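You operate a simulated robot arm through the tools that you are given. There is no shell and no other tool. Be economical: measure what you need, move in short steps, check, and stop when the job is done.

You are at the controls of a simulated two-armed robot. One attempt, no reset.

Task
Reset the guide to the job card's width and tighten the wing bolt again.
Fine: stop the belt and slacken the bolt first; start the belt once the bolt is tight.

It is judged by the outcome, as a careful person would: the job done as asked, and still so three seconds after it is handed in. It fails if anything else is knocked over, pushed out of place, dropped, spilled or broken.

Robot
Two 7-joint arms with two-finger parallel grippers on one trunk, on a base that drives. Base frame: it is fixed to the floor where the robot stands at the start and does not move with it; the origin is under the middle of the robot, x ahead of it, y to its left, z up. Lengths are in mm, angles in degrees, forces in N, time in s.
The left shoulder is at the start at [60, 143, 932], the right one opposite. With the tool pointing down near the work surface each hand reaches from about 300 to 740 mm from the robot's upright axis, wherever it stands, measured 20 degrees to its own side. Places, roughly: green long belt button [500, -200, 1000]; job card [600, -500, 800]; red long belt button [500, -100, 1000]; threaded hole on the belt frame [-700, 400, 700]; width knob [-900, 400, 600]. Payload 1.57 kg a hand.
Tool frame (each hand has its own): the origin (TCP) lies between the finger pads and is the grasp point; the fingertips stand 30 mm ahead of it; z points along the fingers, y is the line along which they close. Largest opening 110 mm; finger width 24, thickness 12; the body of the gripper, 48 by 112 mm, starts 78 mm behind the TCP.
Orientation is told as [roll, pitch, yaw] about the base's x, y, z axes, in that order, counted from this pose: with the fingers straight down and closing along the base's y, the tool's x points along the base's -x, its y along +y and its z along -z.

Tools
- The arms move only by the tool step_arm. It takes "left_targets", "right_targets" or both (then of equal length, played together; a hand with none holds still); each is a list of rows, each an object (a shift or turn left out is 0, a gripper value left out holds the last) with "fingers": the finger opening in mm, from 0 to 110; "delta_pos": the shift along the tool's x, y, z in mm, a list of three; "angular": the turn, a rotation vector about the tool's x, y, z in degrees, a list of three. In form: [{"fingers": fingers, "delta_pos": [tx, ty, tz], "angular": [ax, ay, az]}, ...]. A call has 1 to 8 rows; each row is the pose to reach, as a shift and turn from the pose commanded when the call began, along the tool's axes at that moment. Each row takes 0.2 s and may step no farther than 50 mm and 8.6 degrees from the row before; otherwise, or with a gripper value out of range, the whole call is refused. Where a pose cannot be reached the arm comes as near as it can. A force on the tool above 40 N (or 10 N above the force at the start of the call, whichever is more), or a blocked arm, ends the call early, and 0.2 s more pass. Each finger travels about 45 mm/s and halts on what it meets, pressing with about 33 N; the grip force reading is that of the motor and also rises with nothing between the fingers. The clock runs only during rows and for 0.2 s after the last one: add rows that repeat a pose to give the fingers time. The reply holds the time, the measured pose of the TCP, the force on the tool along the base axes, the opening and the grip force, in the units named above and with some noise, with the torque about the TCP (base axes, N m) and any sound that the robot's microphone picked up, and new pictures: "show" is both (left out), scene, wrist or none (wrist: the cameras of the hands that moved).
- Cameras (640 x 400 px; columns grow to the right, rows downward): "scene" is now at [3.8, 52.3, 1518.9]; the picture's right is [0.83, -0.56, 0.00], its down [-0.51, -0.75, -0.42] and it looks along [0.24, 0.35, -0.91] (base axes); focal length 214 px, centre (320, 200). "left" rides on the left gripper at [70, -16, -141] in its tool frame; the picture's right is [0.23, 0.97, 0.00], its down [-0.86, 0.20, -0.48] and it looks along [-0.47, 0.11, 0.88] (tool axes); focal length 222 px, centre (320, 200). "right" rides on the right gripper at [70, 16, -141] in its tool frame; the picture's right is [-0.23, 0.97, 0.00], its down [-0.86, -0.20, -0.48] and it looks along [-0.47, -0.11, 0.88] (tool axes); focal length 222 px, centre (320, 200). There is no depth. A picture from a camera that has moved, and an enlarged one, comes with that camera's place and axes in the base frame and with its lens.
- slide_trunk(by): slides the trunk up (or, below 0, down) by that many mm; the arms and the scene camera ride with it, the base frame stays. It gives what a move gives, with no picture.
- roll_base(legs): drives the robot by 1 to 6 legs, each [ahead, left, turn to the left] in mm, mm and degrees, along the robot's own axes; the way and the turn of a leg run together, so that a leg with both is an arc; at most 1500 mm and 180 degrees a leg. The arms and the cameras ride along, it lands a little off, and it stops where it bumps. It gives what a move gives, and a new picture of the scene camera.
- head_to(pan, tilt): turns the head with the scene camera to pan (to the left, within 86 degrees either way) and tilt (down, from -29 to 69), counted from straight ahead of the robot. It gives what a move gives, and a new picture of the scene camera.
- zoom(camera, box): a new picture of the part [left, top, right, bottom] of that camera's present view, enlarged. No time passes.
- finish_job(): hands the job in; it is judged then, once.

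Go step by step. Nothing tells you exact positions but the pictures and the camera data: compare them with the known pose of the tool, close in by small moves and look again before you grip or let go. The budget is 120 turns and 260 pictures, counting those below and the enlarged ones. Unless the task says otherwise, let go and move clear before handing in, and close with one line.

The tools are called after "Request:" by a JSON object that holds its "name" and its "arguments". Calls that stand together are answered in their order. step_arm: Moves the arms, as the interface text tells. Its arguments: {"type":"object","properties":{"left_targets":{"type":"array"},"right_targets":{"type":"array"},"show":{"type":"string","enum":["both","scene","wrist","none"]}},"required":[]} The other tools are called the same way: slide_trunk (by) slides the trunk up or down; roll_base (legs) drives the base; head_to (pan, tilt) turns the head that bears the scene camera; zoom (camera, box) takes an enlarged picture of a part of a camera's view; finish_job () hands the job in.

At the start:

```text
t: 0.0
left_ee_pos: [301.4, 346.4, 1125.5]
left_tool_rot: [0.1, 0.0, 0.0]
left_wrist_force: [-0.6, 0.4, 1.3]
left_ft_torque: [-0.02, 0.0, -0.02]
left_grip_width: 110.1
left_finger_force: 0.1
right_ee_pos: [390.0, 20.7, 1080.6]
right_tool_rot: [0.0, 0.1, -0.1]
right_wrist_force: [0.8, -0.1, 0.0]
right_ft_torque: [0.03, -0.03, 0.0]
right_grip_width: 109.9
right_finger_force: 0.0
trunk travel left (down, up): [-531.0, 59.0]
robot x, y, heading: [1.8, -0.1, -0.0]
head pan, tilt: [55.9, 65.1]
```

scene: 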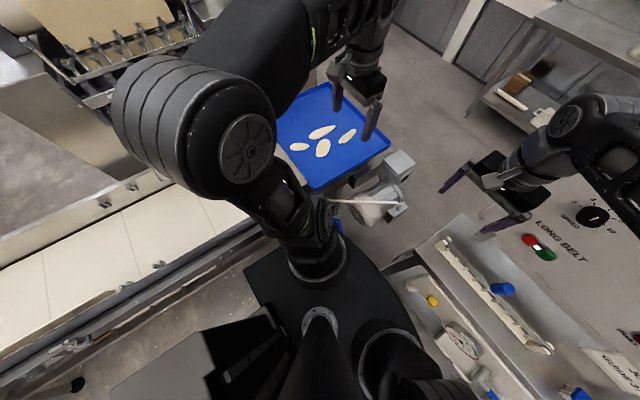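
right: 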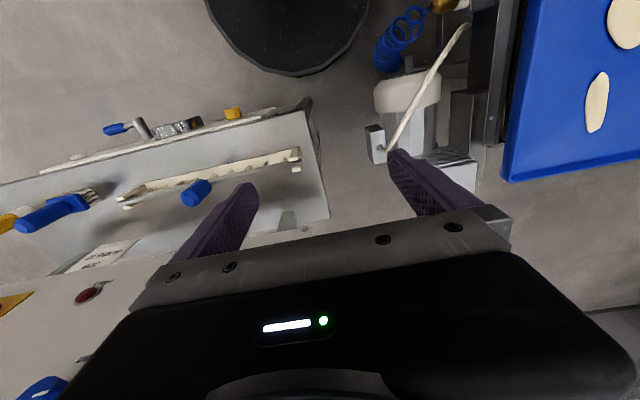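
left: 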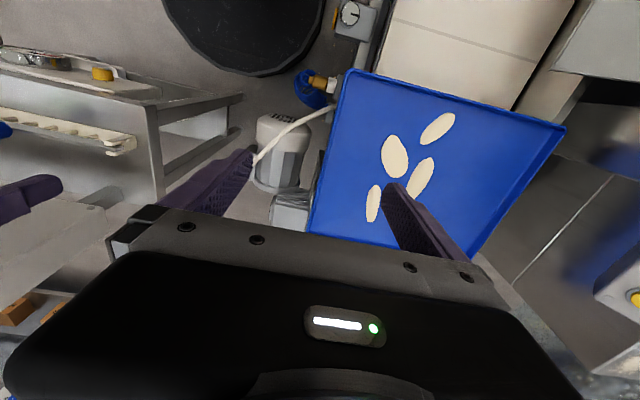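

I see the belt to the left/behind, and the control panel with LONG BELT buttons ahead-right. I'll turn the head to see the panel and the job card first.

Request:
{"name": "head_to", "arguments": {"pan": -25, "tilt": 45}}

```text
t: 1.5
left_ee_pos: [302.6, 348.9, 1124.3]
left_tool_rot: [0.1, -0.1, 0.0]
left_wrist_force: [0.3, -0.2, 0.5]
left_ft_torque: [0.01, 0.0, 0.0]
left_grip_width: 110.1
left_finger_force: 0.1
right_ee_pos: [389.4, 20.7, 1080.0]
right_tool_rot: [0.0, 0.1, 0.0]
right_wrist_force: [0.6, 0.4, -0.2]
right_ft_torque: [0.03, -0.03, 0.0]
right_grip_width: 110.1
right_finger_force: 0.0
trunk travel left (down, up): [-531.0, 59.0]
robot x, y, heading: [-2.4, 2.6, 0.1]
head pan, tilt: [-25.0, 45.0]
camera scene: at [43.6, -32.2, 1544.0], right [-0.42, -0.91, 0.0], down [-0.64, 0.3, -0.71], along [0.64, -0.3, -0.71], focal length 214 px, centre (320, 200)
```

scene: 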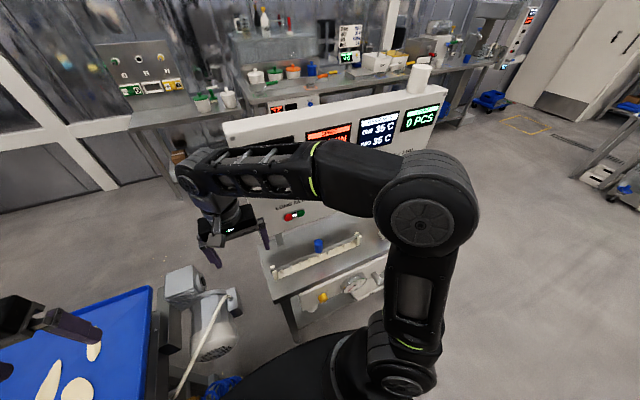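

The panel stands ahead; the right arm hides much of it. I zoom on it.

Request:
{"name": "zoom", "arguments": {"camera": "scene", "box": [220, 80, 460, 230]}}

Request:
{"name": "zoom", "arguments": {"camera": "scene", "box": [240, 180, 400, 340]}}

```text
2.67 times, centred on (340, 155) of scene
camera zoom: at [43.6, -32.2, 1544.0], right [-0.42, -0.91, 0.0], down [-0.64, 0.3, -0.71], along [0.64, -0.3, -0.71], focal length 572 px, centre (267, 320)
```

zoom: 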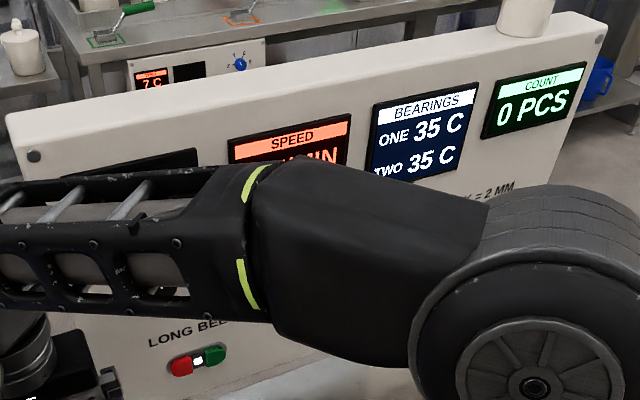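

```text
2.50 times, centred on (320, 260) of scene
camera zoom: at [43.6, -32.2, 1544.0], right [-0.42, -0.91, 0.0], down [-0.64, 0.3, -0.71], along [0.64, -0.3, -0.71], focal length 536 px, centre (320, 50)
```

zoom: 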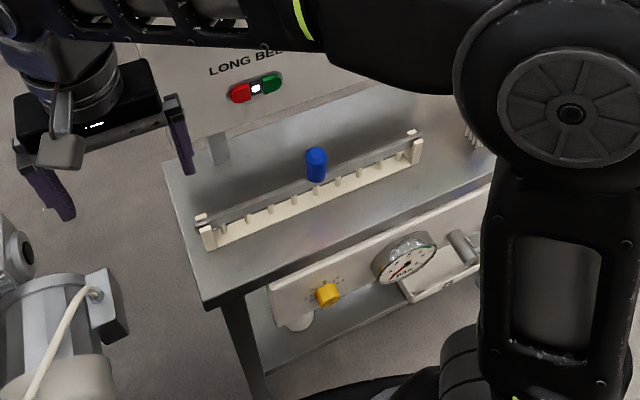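

The red button is near [507,-129,1000], green near [502,-173,1000]. I swing the right hand to point forward at the panel, back a bit, fingers closing; its camera will then show the panel.

Request:
{"name": "step_arm", "arguments": {"right_targets": [{"fingers": 0, "delta_pos": [10, -15, 0], "angular": [0, -8.5, 0]}, {"delta_pos": [20, -30, 0], "angular": [0, -17, 0]}, {"delta_pos": [30, -45, 0], "angular": [0, -25.5, 0]}, {"delta_pos": [40, -60, 0], "angular": [0, -34, 0]}, {"delta_pos": [50, -80, 0], "angular": [0, -42.5, 0]}, {"delta_pos": [60, -100, 0], "angular": [0, -51, 0]}, {"delta_pos": [70, -120, 0], "angular": [0, -59.5, 0]}, {"delta_pos": [80, -150, 0], "angular": [0, -68, 0]}]}}

```text
t: 3.3
left_ee_pos: [302.1, 350.7, 1126.1]
left_tool_rot: [0.1, -0.1, 0.0]
left_wrist_force: [0.1, -0.1, 0.7]
left_ft_torque: [0.0, -0.01, 0.0]
left_grip_width: 109.9
left_finger_force: 0.0
right_ee_pos: [351.1, -46.0, 1184.2]
right_tool_rot: [-0.1, -67.8, 0.0]
right_wrist_force: [-0.3, 0.6, 0.3]
right_ft_torque: [-0.03, 0.01, 0.01]
right_grip_width: 0.1
right_finger_force: 21.5
right hand out of reach, approached as far as the arm can: row 6, 7, 8
trunk travel left (down, up): [-531.0, 59.0]
robot x, y, heading: [-2.9, -1.8, -0.1]
head pan, tilt: [-25.0, 45.0]
camera scene: at [43.1, -32.5, 1544.0], right [-0.42, -0.91, 0.0], down [-0.64, 0.3, -0.71], along [0.64, -0.3, -0.71], focal length 214 px, centre (320, 200)
camera right: at [194.2, -29.5, 1173.1], right [0.09, 0.97, 0.21], down [-0.12, -0.2, 0.97], along [0.99, -0.11, 0.1], focal length 222 px, centre (320, 200)
```

scene: 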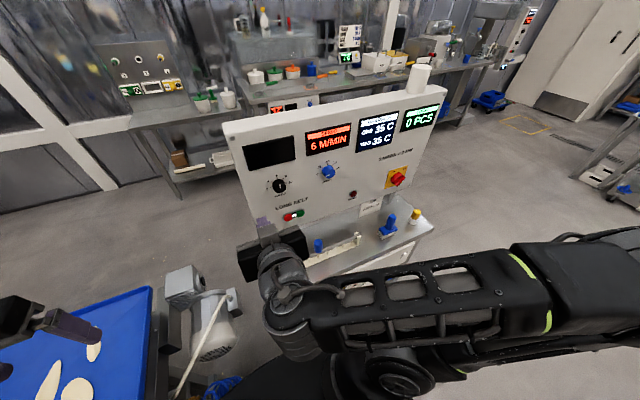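
right: 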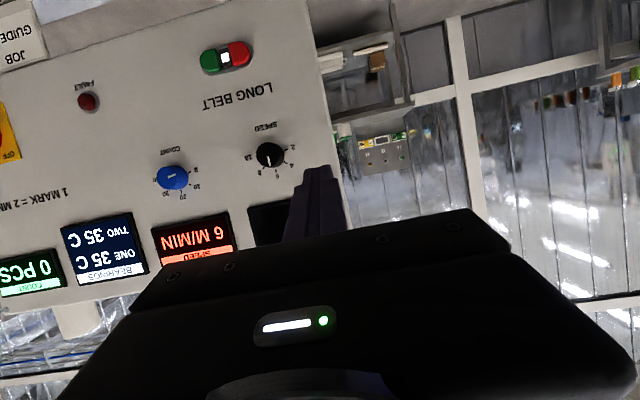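

Now the panel is clear. I zoom on the job card and the scale note.

Request:
{"name": "zoom", "arguments": {"camera": "scene", "box": [340, 140, 430, 240]}}

Request:
{"name": "zoom", "arguments": {"camera": "right", "box": [0, 0, 130, 80]}}

Request:
{"name": "zoom", "arguments": {"camera": "scene", "box": [230, 120, 390, 240]}}

```text
4.00 times, centred on (385, 190) of scene
camera zoom: at [43.1, -32.5, 1544.0], right [-0.42, -0.91, 0.0], down [-0.64, 0.3, -0.71], along [0.64, -0.3, -0.71], focal length 858 px, centre (60, 240)
```

zoom: 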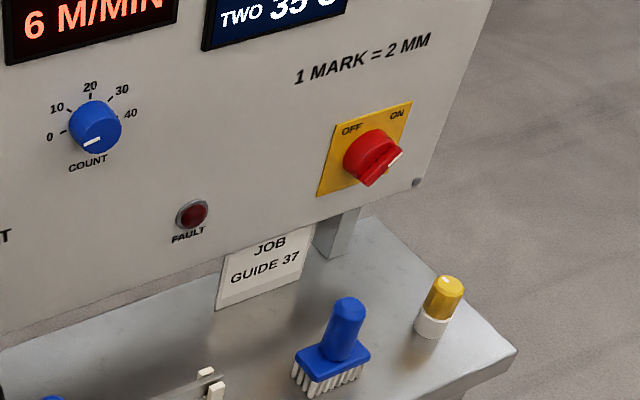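

```text
4.92 times, centred on (65, 40) of right
camera zoom: at [194.2, -29.5, 1173.1], right [0.09, 0.97, 0.21], down [-0.12, -0.2, 0.97], along [0.99, -0.11, 0.1], focal length 1094 px, centre (1575, 988)
```

zoom: 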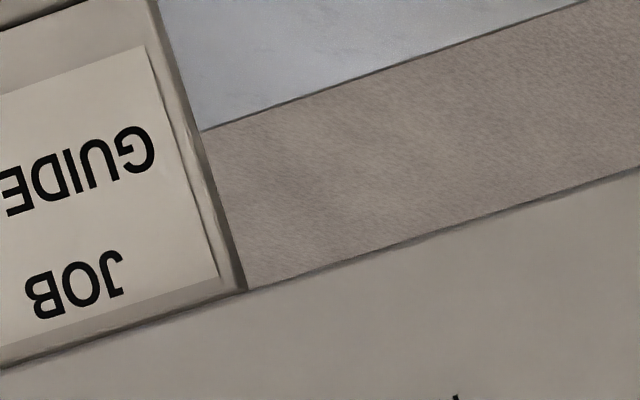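

```text
3.33 times, centred on (310, 180) of scene
camera zoom: at [43.1, -32.5, 1544.0], right [-0.42, -0.91, 0.0], down [-0.64, 0.3, -0.71], along [0.64, -0.3, -0.71], focal length 715 px, centre (353, 267)
```

zoom: 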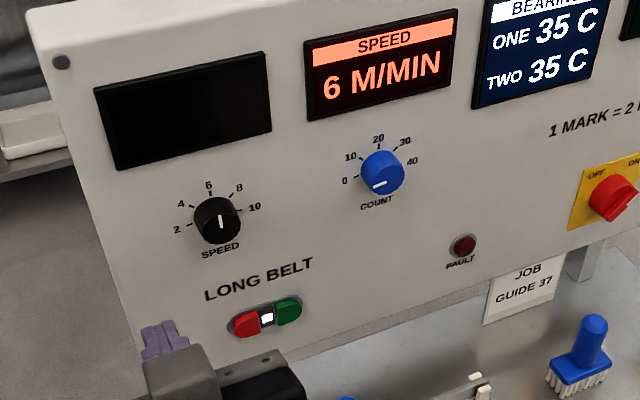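

Job card: GUIDE 37; 1 mark = 2 mm. Two views put the red button at about [530,-138,972]. I bring the closed right fingertips about 40 mm in front of it.

Request:
{"name": "step_arm", "arguments": {"right_targets": [{"delta_pos": [22, -16, 28]}, {"delta_pos": [44, -31, 57]}, {"delta_pos": [66, -47, 86]}, {"delta_pos": [88, -62, 115]}, {"delta_pos": [110, -77, 145]}, {"delta_pos": [130, -92, 175]}, {"delta_pos": [130, -92, 175]}]}}

```text
t: 4.7
left_ee_pos: [301.7, 349.0, 1124.9]
left_tool_rot: [0.0, -0.1, -0.1]
left_wrist_force: [1.2, 0.0, 0.3]
left_ft_torque: [0.01, 0.12, 0.02]
left_grip_width: 109.9
left_finger_force: 0.0
right_ee_pos: [508.8, -89.9, 1039.2]
right_tool_rot: [-0.2, -68.6, 0.4]
right_wrist_force: [-26.1, -4.0, 12.1]
right_ft_torque: [0.21, -0.39, -0.12]
right_grip_width: 0.0
right_finger_force: 20.8
right hand out of reach, approached as far as the arm can: row 1, 2, 3, 4, 5, 6
trunk travel left (down, up): [-531.0, 59.0]
robot x, y, heading: [0.9, 2.7, -0.2]
head pan, tilt: [-25.0, 45.0]
stopped in row 6 (right hand): the force on the tool passed its limit at 141 N (the readings are from after the stop); the commanded pose is now the measured one
camera scene: at [42.6, -32.5, 1544.1], right [-0.42, -0.91, 0.0], down [-0.64, 0.3, -0.71], along [0.64, -0.3, -0.71], focal length 214 px, centre (320, 200)
camera right: at [352.1, -73.0, 1026.6], right [0.08, 0.97, 0.21], down [-0.13, -0.2, 0.97], along [0.99, -0.1, 0.12], focal length 222 px, centre (320, 200)
```

scene: 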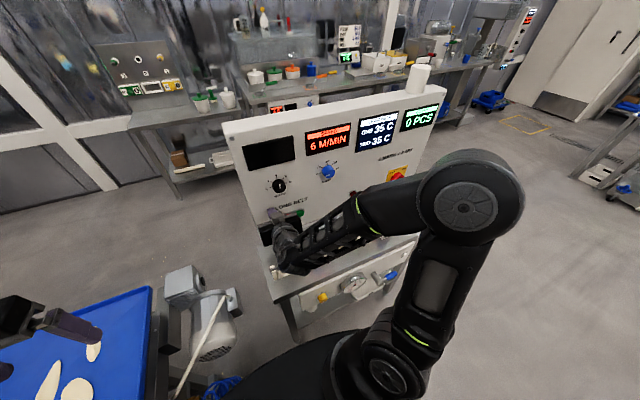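
right: 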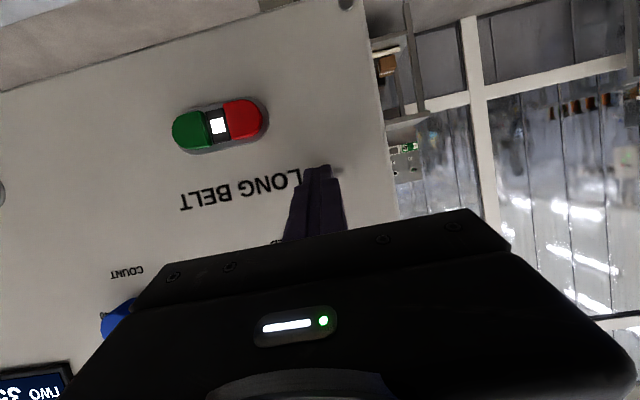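

The fingertips met the panel beside the "LONG BELT" lettering because the commanded pose differed from the measured one. I back off and line up in front of red.

Request:
{"name": "step_arm", "arguments": {"right_targets": [{"delta_pos": [0, 0, -30]}, {"delta_pos": [27, -24, -30]}, {"delta_pos": [55, -48, -30]}, {"delta_pos": [55, -48, -14]}, {"delta_pos": [55, -48, -14]}]}}

```text
t: 5.2
left_ee_pos: [301.9, 347.6, 1125.0]
left_tool_rot: [0.1, -0.1, -0.1]
left_wrist_force: [-0.7, 0.5, 0.2]
left_ft_torque: [0.0, -0.02, -0.02]
left_grip_width: 109.8
left_finger_force: 0.0
right_ee_pos: [509.0, -85.2, 1041.3]
right_tool_rot: [-0.4, -69.2, 0.8]
right_wrist_force: [-10.2, -2.0, 4.6]
right_ft_torque: [0.02, -0.14, -0.07]
right_grip_width: 0.0
right_finger_force: 20.7
right hand out of reach, approached as far as the arm can: row 1, 2
trunk travel left (down, up): [-531.0, 59.0]
robot x, y, heading: [-1.6, 0.2, -0.0]
head pan, tilt: [-25.0, 45.0]
stopped in row 2 (right hand): the force on the tool passed its limit at 126 N (the readings are from after the stop); the commanded pose is now the measured one
camera scene: at [41.8, -32.8, 1544.1], right [-0.42, -0.91, 0.0], down [-0.64, 0.3, -0.71], along [0.64, -0.3, -0.71], focal length 214 px, centre (320, 200)
camera right: at [352.1, -70.6, 1027.6], right [0.07, 0.97, 0.21], down [-0.14, -0.2, 0.97], along [0.99, -0.1, 0.12], focal length 222 px, centre (320, 200)
```

scene: 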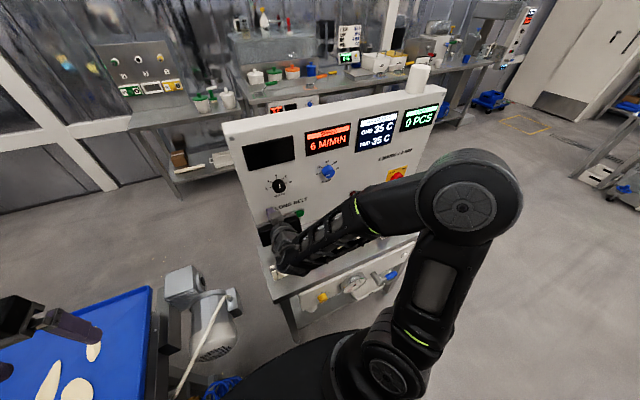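
right: 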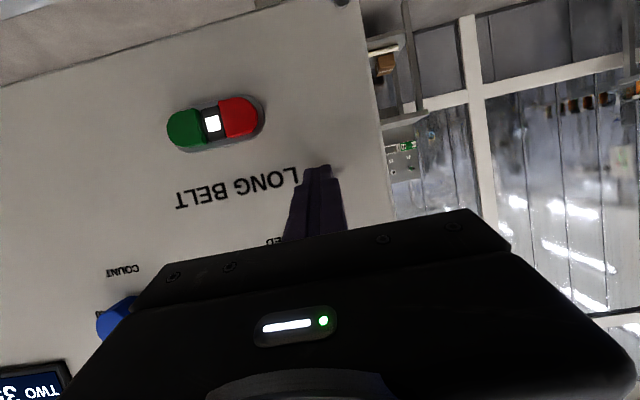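

The right arm is too folded to pull back. I back the base 150 mm, giving clearance from the panel and a better arm posture.

Request:
{"name": "roll_base", "arguments": {"legs": [[-150, 0, 0]]}}

```text
t: 6.6
left_ee_pos: [154.5, 347.6, 1125.2]
left_tool_rot: [0.0, 0.0, -0.1]
left_wrist_force: [-0.1, 0.4, 0.0]
left_ft_torque: [0.01, -0.03, 0.01]
left_grip_width: 110.1
left_finger_force: 0.0
right_ee_pos: [362.7, -84.5, 1042.1]
right_tool_rot: [-0.3, -69.1, 0.9]
right_wrist_force: [0.3, -0.2, -0.1]
right_ft_torque: [-0.02, 0.04, -0.03]
right_grip_width: 0.0
right_finger_force: 21.0
trunk travel left (down, up): [-531.0, 59.0]
robot x, y, heading: [-143.3, 0.1, 0.1]
head pan, tilt: [-25.0, 45.0]
camera scene: at [-104.4, -32.1, 1544.1], right [-0.42, -0.91, 0.0], down [-0.64, 0.3, -0.71], along [0.64, -0.3, -0.71], focal length 214 px, centre (320, 200)
```

scene: 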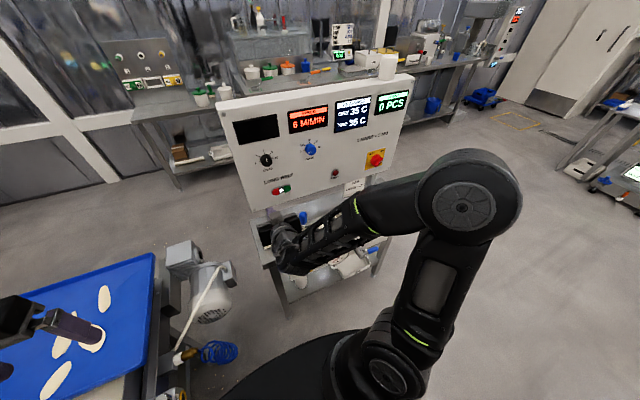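

Clear now. I line the fingers up with the red button, staying some 45 mm off.

Request:
{"name": "step_arm", "arguments": {"right_targets": [{"delta_pos": [0, -27, 20]}, {"delta_pos": [0, -54, 40]}, {"delta_pos": [3, -54, 75]}, {"delta_pos": [5, -54, 106]}, {"delta_pos": [5, -54, 106]}]}}

```text
t: 7.8
left_ee_pos: [155.8, 348.6, 1125.7]
left_tool_rot: [0.0, -0.1, -0.1]
left_wrist_force: [0.3, 0.5, 0.2]
left_ft_torque: [-0.04, 0.01, -0.01]
left_grip_width: 109.9
left_finger_force: 0.1
right_ee_pos: [462.4, -138.2, 999.2]
right_tool_rot: [-0.5, -69.0, 1.1]
right_wrist_force: [-0.2, -0.8, 0.0]
right_ft_torque: [-0.01, 0.0, 0.01]
right_grip_width: 0.0
right_finger_force: 21.6
trunk travel left (down, up): [-531.0, 59.0]
robot x, y, heading: [-146.9, 2.3, 0.0]
head pan, tilt: [-25.0, 45.0]
camera scene: at [-103.0, -32.0, 1544.0], right [-0.42, -0.91, 0.0], down [-0.64, 0.3, -0.71], along [0.64, -0.3, -0.71], focal length 214 px, centre (320, 200)
camera right: at [305.1, -123.4, 984.7], right [0.07, 0.98, 0.21], down [-0.14, -0.2, 0.97], along [0.99, -0.1, 0.12], focal length 222 px, centre (320, 200)
```

scene: 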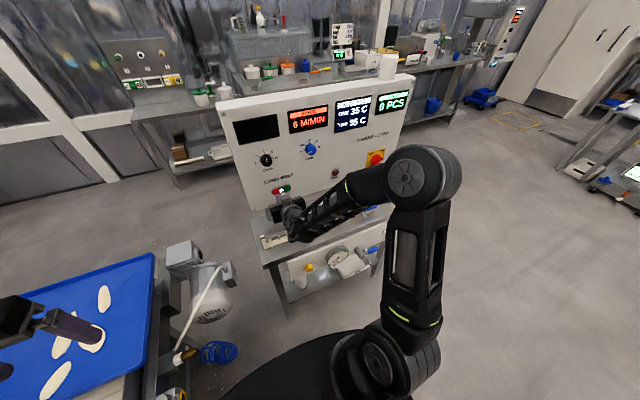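
right: 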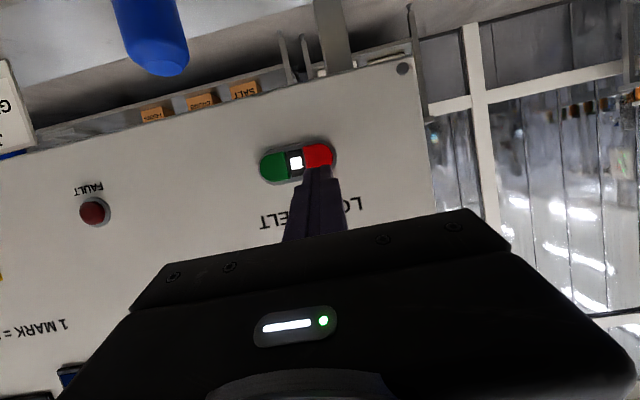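

Red is dead ahead of the tips. I press in small steps, then retreat.

Request:
{"name": "step_arm", "arguments": {"right_targets": [{"delta_pos": [4, -1, 25]}, {"delta_pos": [4, -1, 34]}, {"delta_pos": [4, -1, 40]}, {"delta_pos": [4, -1, 44]}, {"delta_pos": [4, -1, 47]}]}}

```text
t: 9.0
left_ee_pos: [154.5, 348.7, 1127.0]
left_tool_rot: [0.0, -0.1, 0.0]
left_wrist_force: [0.1, -0.7, -0.4]
left_ft_torque: [0.01, 0.02, 0.0]
left_grip_width: 109.7
left_finger_force: 0.1
right_ee_pos: [502.1, -139.6, 979.1]
right_tool_rot: [-0.6, -69.1, 1.0]
right_wrist_force: [-10.6, -2.1, 4.5]
right_ft_torque: [-0.01, -0.14, -0.04]
right_grip_width: 0.1
right_finger_force: 21.0
trunk travel left (down, up): [-531.0, 59.0]
robot x, y, heading: [-144.9, -0.4, -0.1]
head pan, tilt: [-25.0, 45.0]
heard: click
camera scene: at [-104.6, -32.3, 1544.1], right [-0.42, -0.91, 0.0], down [-0.64, 0.3, -0.71], along [0.64, -0.3, -0.71], focal length 214 px, centre (320, 200)
camera right: at [346.3, -123.8, 964.6], right [0.07, 0.98, 0.21], down [-0.14, -0.2, 0.97], along [0.99, -0.1, 0.12], focal length 222 px, centre (320, 200)
```

scene: 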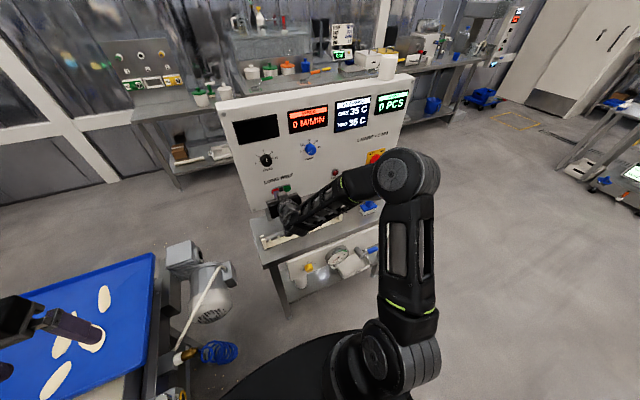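
right: 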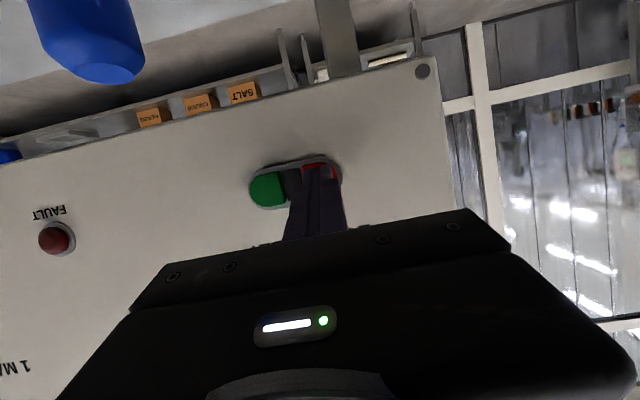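

A click, 0 M/MIN and the lamp is out: belt stopped. I retreat the hand and look toward the belt on the left/back.

Request:
{"name": "step_arm", "arguments": {"right_targets": [{"delta_pos": [0, 0, -30]}, {"delta_pos": [0, 0, -70]}, {"delta_pos": [-20, 0, -110]}], "show": "none"}}

Request:
{"name": "head_to", "arguments": {"pan": 86, "tilt": 40}}

```text
t: 9.8
left_ee_pos: [155.1, 349.2, 1125.1]
left_tool_rot: [0.0, -0.1, -0.2]
left_wrist_force: [-0.8, 0.0, 0.1]
left_ft_torque: [0.03, -0.04, 0.01]
left_grip_width: 110.2
left_finger_force: 0.0
right_ee_pos: [407.4, -140.4, 1036.3]
right_tool_rot: [-0.5, -69.1, 1.1]
right_wrist_force: [-0.9, -0.2, 0.5]
right_ft_torque: [0.02, 0.0, 0.03]
right_grip_width: 0.0
right_finger_force: 21.5
trunk travel left (down, up): [-531.0, 59.0]
robot x, y, heading: [-146.4, -0.3, -0.3]
head pan, tilt: [-25.0, 45.0]
```

```text
t: 11.7
left_ee_pos: [156.8, 348.2, 1125.0]
left_tool_rot: [0.0, 0.0, -0.1]
left_wrist_force: [-0.2, 0.0, -1.4]
left_ft_torque: [0.0, -0.02, 0.0]
left_grip_width: 110.4
left_finger_force: 0.0
right_ee_pos: [408.7, -140.1, 1034.6]
right_tool_rot: [-0.4, -69.0, 0.9]
right_wrist_force: [0.6, 0.2, -0.5]
right_ft_torque: [0.0, 0.02, -0.04]
right_grip_width: 0.0
right_finger_force: 21.5
trunk travel left (down, up): [-531.0, 59.0]
robot x, y, heading: [-145.4, 1.2, 0.0]
head pan, tilt: [85.9, 40.0]
camera scene: at [-170.2, 87.0, 1551.3], right [1.0, -0.07, 0.0], down [-0.05, -0.64, -0.77], along [0.06, 0.76, -0.64], focal length 214 px, centre (320, 200)
```

scene: 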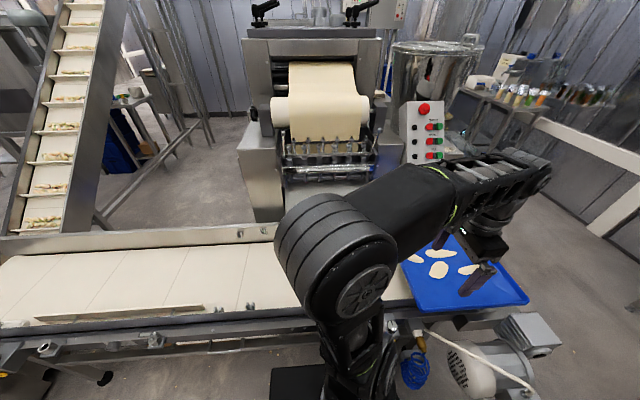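

Belt runs along x on my left, with a guide rail at about x −900…−450, y≈400. I'll turn left in place to face it, then look along it.

Request:
{"name": "roll_base", "arguments": {"legs": [[0, 0, 90]]}}

Request:
{"name": "head_to", "arguments": {"pan": 50, "tilt": 45}}

```text
t: 15.9
left_ee_pos: [-495.3, 301.6, 1125.2]
left_tool_rot: [0.0, 0.0, 90.0]
left_wrist_force: [0.5, 0.2, -0.9]
left_ft_torque: [0.01, -0.01, 0.01]
left_grip_width: 109.6
left_finger_force: 0.1
right_ee_pos: [-5.7, 556.5, 1035.6]
right_tool_rot: [-0.5, -69.0, 90.9]
right_wrist_force: [0.2, 0.4, -0.8]
right_ft_torque: [-0.02, 0.02, -0.02]
right_grip_width: 0.1
right_finger_force: 21.6
trunk travel left (down, up): [-531.0, 59.0]
robot x, y, heading: [-145.1, -2.5, 90.0]
head pan, tilt: [85.9, 40.0]
camera scene: at [-231.3, -21.8, 1551.3], right [0.07, 1.0, 0.0], down [0.64, -0.04, -0.77], along [-0.76, 0.05, -0.64], focal length 214 px, centre (320, 200)
```

scene: 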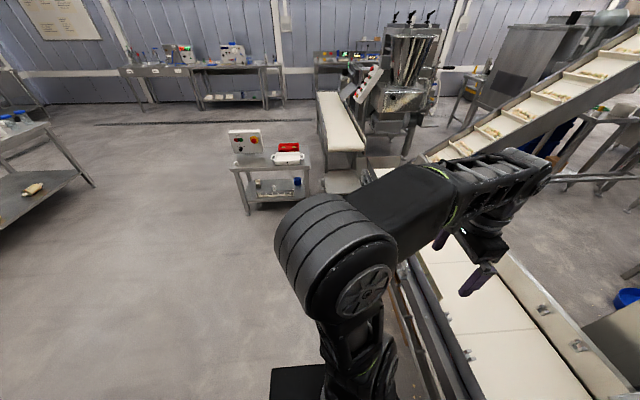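

```text
t: 16.9
left_ee_pos: [-495.5, 301.5, 1125.8]
left_tool_rot: [-0.1, 0.0, 89.9]
left_wrist_force: [0.2, -0.4, 0.4]
left_ft_torque: [-0.01, 0.0, 0.02]
left_grip_width: 110.2
left_finger_force: 0.0
right_ee_pos: [-8.2, 555.1, 1035.8]
right_tool_rot: [-0.4, -69.1, 91.0]
right_wrist_force: [0.1, -1.2, -0.5]
right_ft_torque: [0.04, -0.01, 0.01]
right_grip_width: 0.1
right_finger_force: 21.4
trunk travel left (down, up): [-531.0, 59.0]
robot x, y, heading: [-145.9, 0.7, 90.0]
head pan, tilt: [50.0, 45.0]
camera scene: at [-208.8, 24.4, 1544.0], right [0.64, 0.77, 0.0], down [0.54, -0.45, -0.71], along [-0.54, 0.45, -0.71], focal length 214 px, centre (320, 200)
```

scene: 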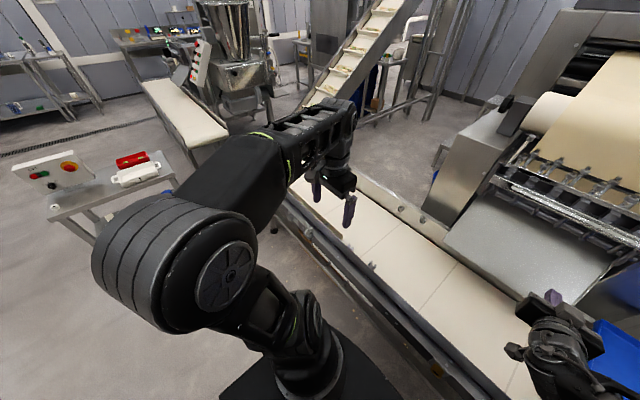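

The floor on the left is clear. I drive 500 mm to my left (−x) to stand before the guide and look.

Request:
{"name": "roll_base", "arguments": {"legs": [[0, 550, 0]]}}

Request:
{"name": "head_to", "arguments": {"pan": -20, "tilt": 62}}

```text
t: 20.1
left_ee_pos: [-1043.9, 306.8, 1124.7]
left_tool_rot: [0.1, -0.1, 89.5]
left_wrist_force: [-0.4, 0.3, -0.6]
left_ft_torque: [0.0, -0.02, 0.03]
left_grip_width: 110.2
left_finger_force: 0.1
right_ee_pos: [-554.9, 556.2, 1035.9]
right_tool_rot: [-0.5, -69.0, 90.6]
right_wrist_force: [0.0, 0.5, -0.2]
right_ft_torque: [-0.01, -0.02, -0.03]
right_grip_width: 0.0
right_finger_force: 21.2
trunk travel left (down, up): [-531.0, 59.0]
robot x, y, heading: [-695.5, 1.7, 89.4]
head pan, tilt: [50.0, 45.0]
camera scene: at [-760.9, 26.8, 1544.0], right [0.65, 0.76, 0.0], down [0.54, -0.46, -0.71], along [-0.54, 0.46, -0.71], focal length 214 px, centre (320, 200)
```

scene: 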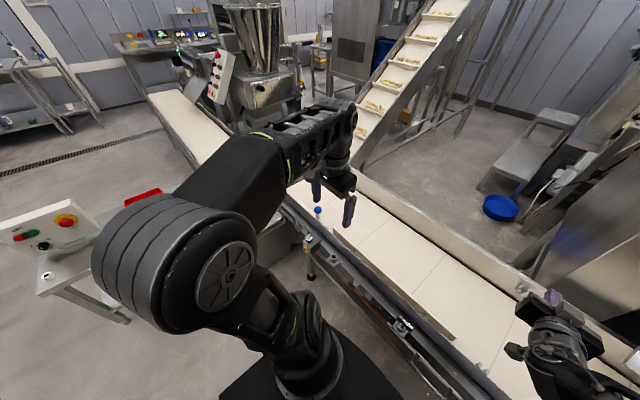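

```text
t: 21.5
left_ee_pos: [-1044.9, 306.9, 1124.9]
left_tool_rot: [-0.1, 0.0, 89.6]
left_wrist_force: [-0.1, -0.9, 0.1]
left_ft_torque: [-0.01, 0.01, 0.0]
left_grip_width: 110.1
left_finger_force: 0.1
right_ee_pos: [-554.2, 556.4, 1035.5]
right_tool_rot: [-0.4, -69.0, 90.6]
right_wrist_force: [-0.5, -0.2, 0.0]
right_ft_torque: [-0.01, 0.01, 0.0]
right_grip_width: 0.0
right_finger_force: 21.5
trunk travel left (down, up): [-531.0, 59.0]
robot x, y, heading: [-703.4, 3.1, 89.6]
head pan, tilt: [-20.0, 62.0]
camera scene: at [-675.7, 34.3, 1522.3], right [0.94, -0.35, 0.0], down [-0.31, -0.83, -0.47], along [0.16, 0.44, -0.88], focal length 214 px, centre (320, 200)
```

scene: 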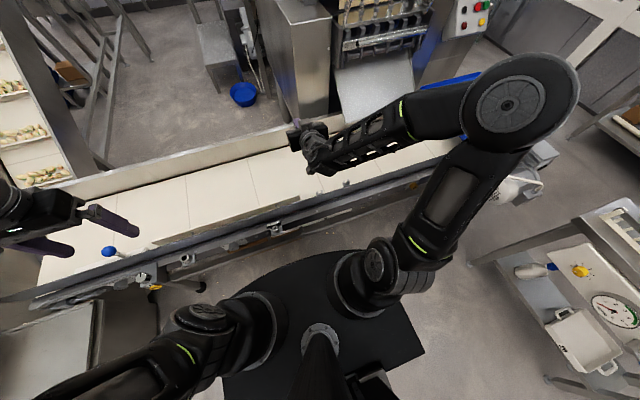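

Request:
{"name": "zoom", "arguments": {"camera": "scene", "box": [70, 200, 310, 320]}}

Request:
{"name": "head_to", "arguments": {"pan": 20, "tilt": 55}}

```text
2.67 times, centred on (190, 260) of scene
camera zoom: at [-675.7, 34.3, 1522.3], right [0.94, -0.35, 0.0], down [-0.31, -0.83, -0.47], along [0.16, 0.44, -0.88], focal length 572 px, centre (667, 40)
```

zoom: 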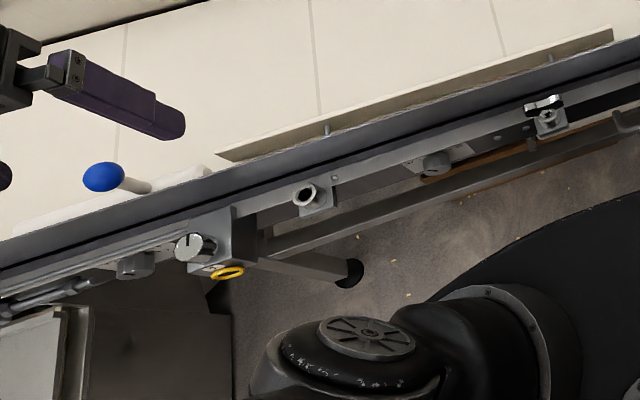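

```text
t: 22.6
left_ee_pos: [-1043.8, 306.8, 1125.0]
left_tool_rot: [-0.1, 0.1, 89.5]
left_wrist_force: [0.1, -0.3, 0.3]
left_ft_torque: [0.0, 0.0, 0.0]
left_grip_width: 110.1
left_finger_force: 0.0
right_ee_pos: [-554.5, 554.7, 1036.4]
right_tool_rot: [-0.5, -68.9, 90.5]
right_wrist_force: [0.7, -0.7, 0.2]
right_ft_torque: [0.0, -0.01, -0.01]
right_grip_width: 0.0
right_finger_force: 21.3
trunk travel left (down, up): [-531.0, 59.0]
robot x, y, heading: [-695.0, 2.6, 89.7]
head pan, tilt: [20.0, 55.0]
camera scene: at [-722.3, 42.0, 1530.6], right [0.94, 0.33, 0.0], down [0.27, -0.77, -0.57], along [-0.19, 0.54, -0.82], focal length 214 px, centre (320, 200)
```

scene: 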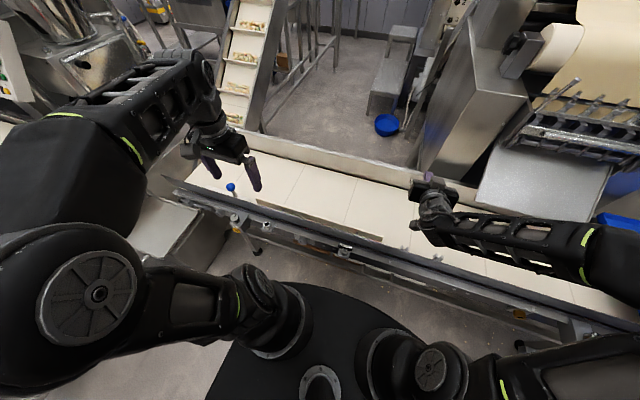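

Request:
{"name": "zoom", "arguments": {"camera": "scene", "box": [200, 170, 280, 270]}}

Request:
{"name": "zoom", "arguments": {"camera": "scene", "box": [230, 190, 390, 290]}}

Request:
{"name": "zoom", "arguments": {"camera": "left", "box": [0, 0, 640, 400]}}

```text
4.00 times, centred on (240, 220) of scene
camera zoom: at [-722.3, 42.0, 1530.6], right [0.94, 0.33, 0.0], down [0.27, -0.77, -0.57], along [-0.19, 0.54, -0.82], focal length 858 px, centre (640, 120)
```

zoom: 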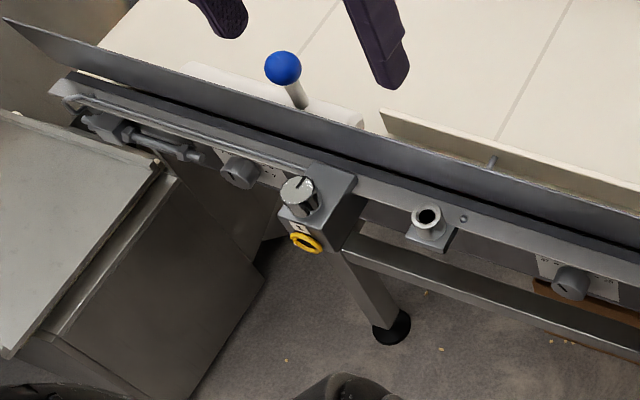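

```text
4.00 times, centred on (310, 240) of scene
camera zoom: at [-722.3, 42.0, 1530.6], right [0.94, 0.33, 0.0], down [0.27, -0.77, -0.57], along [-0.19, 0.54, -0.82], focal length 858 px, centre (360, 40)
```

zoom: 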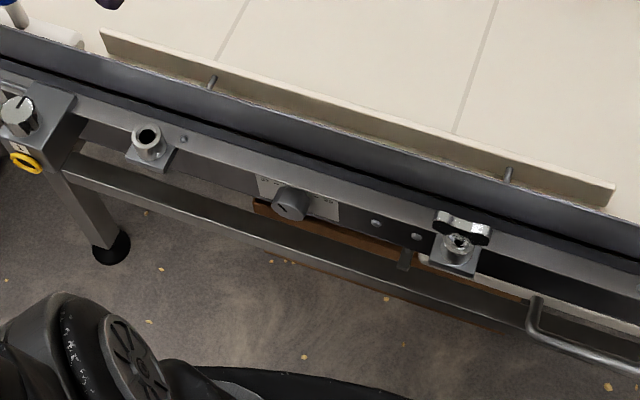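

```text
1.00 times, centred on (320, 200) of left (not enlarged: the box is as wide or as high as the picture)
camera zoom: at [-1027.6, 238.2, 1266.3], right [-0.98, -0.22, 0.0], down [-0.19, 0.86, 0.48], along [-0.11, 0.47, -0.88], focal length 222 px, centre (320, 200)
```

zoom: 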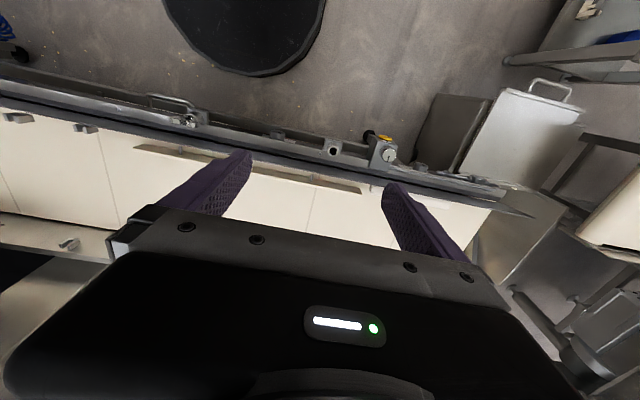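

I see the wing bolt (≈[-739,402,700]), the width knob with a scale plate (≈[-926,393,640]), and an empty hole farther left. I back away 200 mm for working room and take a closer look.

Request:
{"name": "roll_base", "arguments": {"legs": [[-220, 0, 0]]}}

Request:
{"name": "slide_trunk", "arguments": {"by": -200}}

Request:
{"name": "head_to", "arguments": {"pan": 5, "tilt": 42}}

Request:
{"name": "zoom", "arguments": {"camera": "right", "box": [0, 0, 640, 400]}}

```text
t: 24.3
left_ee_pos: [-1045.2, 87.9, 1126.5]
left_tool_rot: [0.0, -0.1, 89.3]
left_wrist_force: [-0.2, -0.2, -0.8]
left_ft_torque: [0.01, -0.04, 0.0]
left_grip_width: 110.0
left_finger_force: 0.0
right_ee_pos: [-554.1, 335.4, 1037.1]
right_tool_rot: [-0.3, -69.1, 90.3]
right_wrist_force: [0.2, 0.1, 0.4]
right_ft_torque: [-0.02, 0.02, 0.0]
right_grip_width: 0.0
right_finger_force: 21.2
trunk travel left (down, up): [-531.0, 59.0]
robot x, y, heading: [-700.3, -215.3, 89.4]
head pan, tilt: [20.0, 55.0]
camera scene: at [-724.3, -178.4, 1530.6], right [0.94, 0.33, 0.0], down [0.27, -0.77, -0.57], along [-0.19, 0.54, -0.82], focal length 214 px, centre (320, 200)
```

scene: 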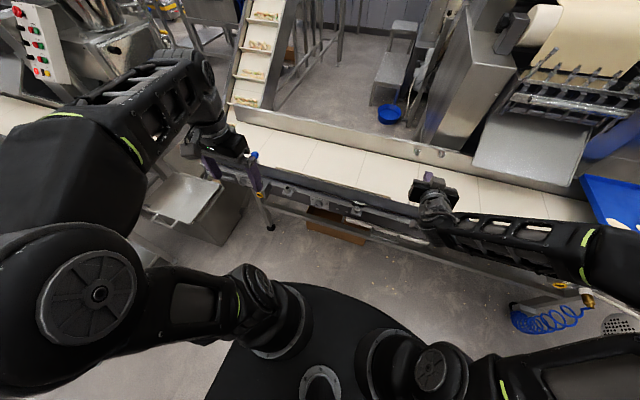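

```text
t: 26.4
left_ee_pos: [-1045.2, 88.8, 925.1]
left_tool_rot: [0.0, 0.0, 89.3]
left_wrist_force: [-0.1, 0.4, -0.1]
left_ft_torque: [0.0, 0.03, -0.03]
left_grip_width: 109.7
left_finger_force: 0.0
right_ee_pos: [-555.7, 335.8, 835.7]
right_tool_rot: [-0.4, -69.0, 90.3]
right_wrist_force: [-0.3, 0.4, 0.9]
right_ft_torque: [0.02, -0.02, 0.01]
right_grip_width: 0.0
right_finger_force: 20.9
trunk travel left (down, up): [-331.0, 259.0]
robot x, y, heading: [-701.1, -217.9, 89.4]
head pan, tilt: [20.0, 55.0]
```

```text
t: 27.2
left_ee_pos: [-1045.9, 88.3, 924.9]
left_tool_rot: [0.0, 0.0, 89.3]
left_wrist_force: [-0.2, 0.0, -0.5]
left_ft_torque: [-0.02, -0.01, -0.01]
left_grip_width: 110.2
left_finger_force: 0.1
right_ee_pos: [-554.9, 336.5, 835.7]
right_tool_rot: [-0.5, -69.0, 90.3]
right_wrist_force: [0.3, -0.2, 0.2]
right_ft_torque: [-0.02, -0.01, 0.01]
right_grip_width: 0.0
right_finger_force: 21.3
trunk travel left (down, up): [-331.0, 259.0]
robot x, y, heading: [-700.9, -219.6, 89.4]
head pan, tilt: [5.0, 42.0]
camera scene: at [-706.8, -161.6, 1348.3], right [1.0, 0.08, 0.0], down [0.05, -0.67, -0.74], along [-0.06, 0.74, -0.67], focal length 214 px, centre (320, 200)
```

scene: 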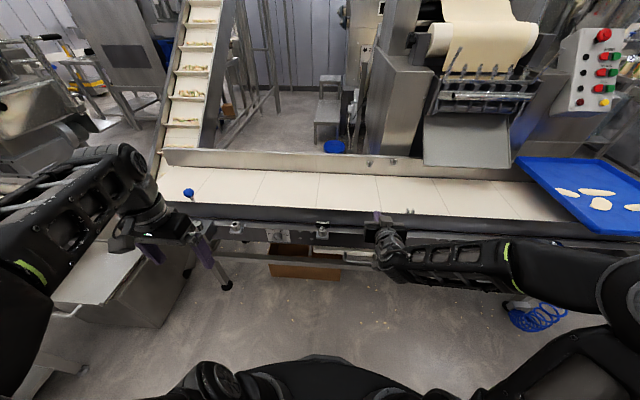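

```text
1.00 times, centred on (320, 200) of right (not enlarged: the box is as wide or as high as the picture)
camera zoom: at [-569.8, 179.8, 821.4], right [-0.97, 0.08, 0.21], down [0.2, -0.14, 0.97], along [0.11, 0.99, 0.12], focal length 222 px, centre (320, 200)
```

zoom: 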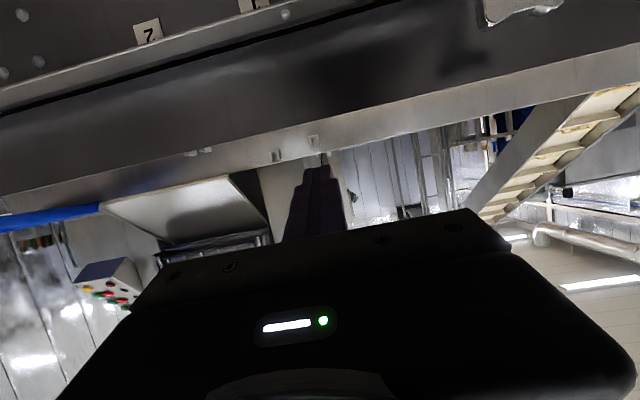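

Request:
{"name": "zoom", "arguments": {"camera": "scene", "box": [290, 205, 370, 255]}}

Request:
{"name": "zoom", "arguments": {"camera": "scene", "box": [215, 205, 295, 255]}}

```text
8.00 times, centred on (330, 230) of scene
camera zoom: at [-706.8, -161.6, 1348.3], right [1.0, 0.08, 0.0], down [0.05, -0.67, -0.74], along [-0.06, 0.74, -0.67], focal length 1716 px, centre (240, -40)
```

zoom: 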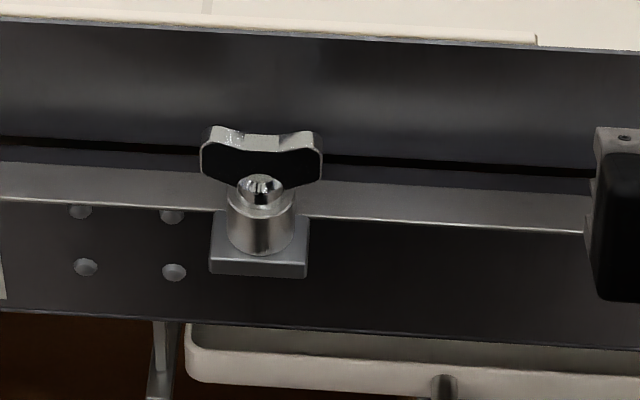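

```text
8.00 times, centred on (255, 230) of scene
camera zoom: at [-706.8, -161.6, 1348.3], right [1.0, 0.08, 0.0], down [0.05, -0.67, -0.74], along [-0.06, 0.74, -0.67], focal length 1716 px, centre (840, -40)
```

zoom: 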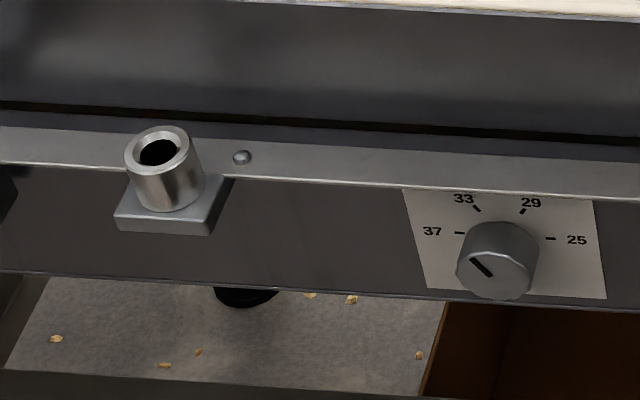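

The wing bolt has a vertical axis (head ≈[-741,418,663], wings along x); the knob faces the robot with scale 37/33/29/25. I'll bring the right hand to pointing down beside the bolt for a close look.

Request:
{"name": "step_arm", "arguments": {"right_targets": [{"delta_pos": [-5, 16, 4], "angular": [0, 8.5, 0], "fingers": 60}, {"delta_pos": [-10, 32, 8], "angular": [0, 17, 0]}, {"delta_pos": [-15, 48, 12], "angular": [0, 25.5, 0]}, {"delta_pos": [-20, 64, 16], "angular": [0, 34, 0]}, {"delta_pos": [-25, 80, 20], "angular": [0, 42.5, 0]}, {"delta_pos": [-30, 96, 24], "angular": [0, 51, 0]}, {"delta_pos": [-34, 112, 28], "angular": [0, 59.5, 0]}, {"delta_pos": [-38, 125, 32], "angular": [0, 68, 0]}], "show": "wrist"}}

```text
t: 29.0
left_ee_pos: [-1044.6, 88.4, 926.6]
left_tool_rot: [0.1, -0.1, 89.3]
left_wrist_force: [-0.3, -0.3, 0.8]
left_ft_torque: [-0.04, 0.05, 0.01]
left_grip_width: 109.9
left_finger_force: 0.1
right_ee_pos: [-674.2, 376.4, 859.2]
right_tool_rot: [-0.1, -3.6, 90.1]
right_wrist_force: [0.2, 0.3, -0.3]
right_ft_torque: [0.04, 0.05, -0.01]
right_grip_width: 60.1
right_finger_force: 0.1
right hand out of reach, approached as far as the arm can: row 8
trunk travel left (down, up): [-331.0, 259.0]
robot x, y, heading: [-699.0, -220.6, 89.3]
head pan, tilt: [5.0, 42.0]
camera right: at [-690.5, 298.0, 995.6], right [-0.97, 0.23, 0.01], down [0.2, 0.82, 0.53], along [0.11, 0.52, -0.85], focal length 222 px, centre (320, 200)
```

right: 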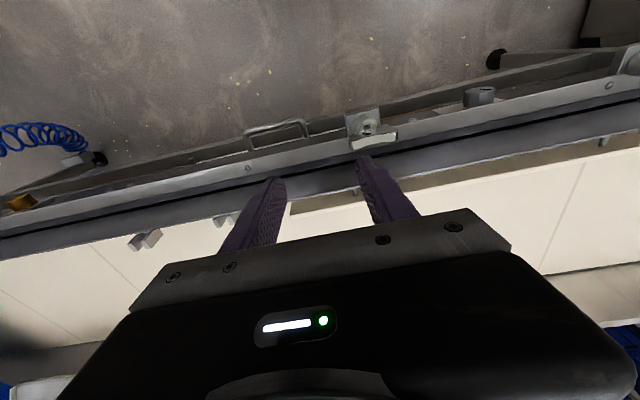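

The bolt looks to be about [-744,392,690]. The reach is stretched, so I drive 120 mm nearer, then level the tool and yaw it so that the fingers close along y.

Request:
{"name": "roll_base", "arguments": {"legs": [[120, 0, 0]]}}

Request:
{"name": "step_arm", "arguments": {"right_targets": [{"delta_pos": [20, 5, 0], "angular": [0, 0, 8.5]}, {"delta_pos": [40, 10, 0], "angular": [0, 0, 17]}, {"delta_pos": [60, 15, 0], "angular": [0, 0, 25.5]}, {"delta_pos": [80, 20, 0], "angular": [0, 0, 34]}, {"delta_pos": [100, 25, 0], "angular": [0, 0, 42.5]}, {"delta_pos": [110, 30, 0], "angular": [0, 0, 51]}, {"delta_pos": [110, 40, 0], "angular": [0, 0, 59.5]}, {"delta_pos": [110, 50, 0], "angular": [0, 0, 68]}]}}

```text
t: 30.2
left_ee_pos: [-1042.6, 206.8, 924.8]
left_tool_rot: [-0.1, 0.0, 89.3]
left_wrist_force: [-0.1, -0.3, -0.3]
left_ft_torque: [0.0, 0.0, 0.02]
left_grip_width: 110.1
left_finger_force: 0.0
right_ee_pos: [-672.3, 496.5, 856.9]
right_tool_rot: [-0.2, -3.7, 89.9]
right_wrist_force: [0.3, 0.1, -0.9]
right_ft_torque: [-0.01, 0.02, -0.01]
right_grip_width: 59.8
right_finger_force: 0.0
trunk travel left (down, up): [-331.0, 259.0]
robot x, y, heading: [-701.9, -100.2, 89.5]
head pan, tilt: [5.0, 42.0]
camera scene: at [-705.4, -43.3, 1348.3], right [1.0, 0.08, 0.0], down [0.05, -0.67, -0.74], along [-0.06, 0.74, -0.67], focal length 214 px, centre (320, 200)
```

scene: 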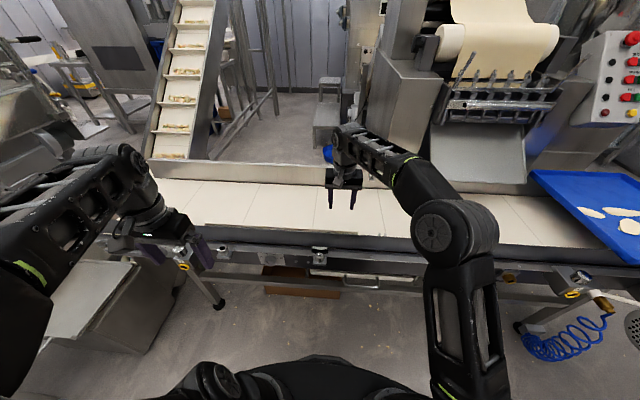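

```text
t: 32.0
left_ee_pos: [-1042.7, 207.6, 925.8]
left_tool_rot: [0.0, 0.0, 89.3]
left_wrist_force: [0.3, 0.5, -0.9]
left_ft_torque: [0.0, 0.0, 0.0]
left_grip_width: 110.1
left_finger_force: 0.1
right_ee_pos: [-723.7, 385.2, 849.8]
right_tool_rot: [3.5, -1.6, 21.8]
right_wrist_force: [-0.1, -0.3, -0.1]
right_ft_torque: [0.02, 0.0, -0.01]
right_grip_width: 59.9
right_finger_force: 0.1
trunk travel left (down, up): [-331.0, 259.0]
robot x, y, heading: [-698.1, -100.4, 89.4]
head pan, tilt: [5.0, 42.0]
camera scene: at [-705.6, -44.1, 1348.3], right [1.0, 0.08, 0.0], down [0.05, -0.67, -0.74], along [-0.06, 0.74, -0.67], focal length 214 px, centre (320, 200)
camera right: at [-793.5, 365.9, 991.3], right [-0.15, 0.99, 0.07], down [0.87, 0.1, 0.49], along [0.48, 0.13, -0.87], focal length 222 px, centre (320, 200)
```

scene: 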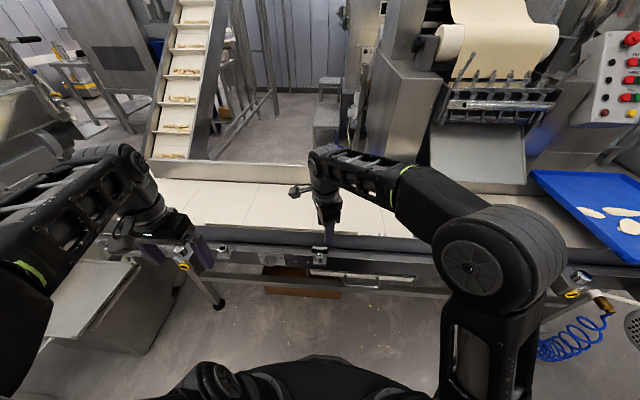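
right: 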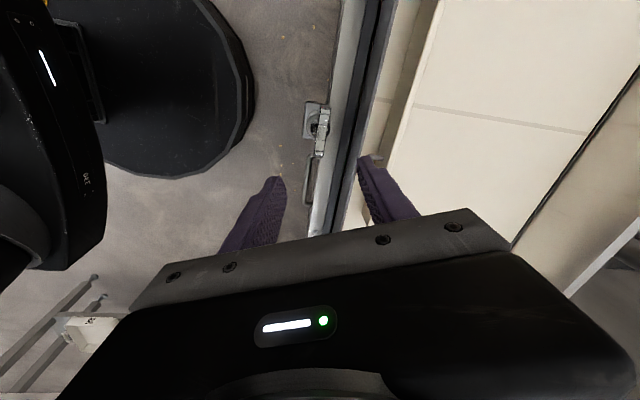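

Request:
{"name": "zoom", "arguments": {"camera": "right", "box": [270, 80, 390, 180]}}

Request:
{"name": "zoom", "arguments": {"camera": "scene", "box": [280, 210, 360, 280]}}

```text
4.00 times, centred on (330, 130) of right
camera zoom: at [-793.5, 365.9, 991.3], right [-0.15, 0.99, 0.07], down [0.87, 0.1, 0.49], along [0.48, 0.13, -0.87], focal length 888 px, centre (280, 480)
```

zoom: 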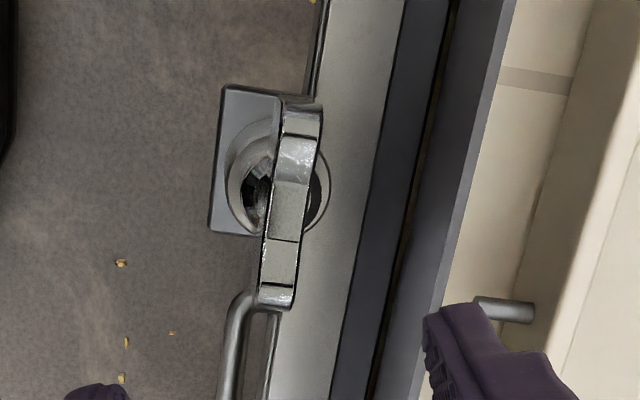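

```text
5.71 times, centred on (320, 245) of scene
camera zoom: at [-705.6, -44.1, 1348.3], right [1.0, 0.08, 0.0], down [0.05, -0.67, -0.74], along [-0.06, 0.74, -0.67], focal length 1226 px, centre (320, -57)
```

zoom: 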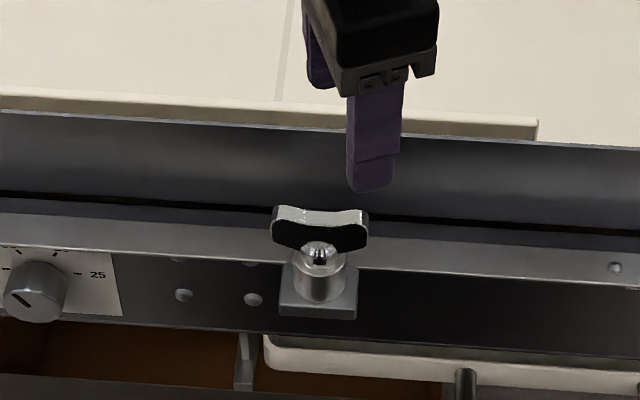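

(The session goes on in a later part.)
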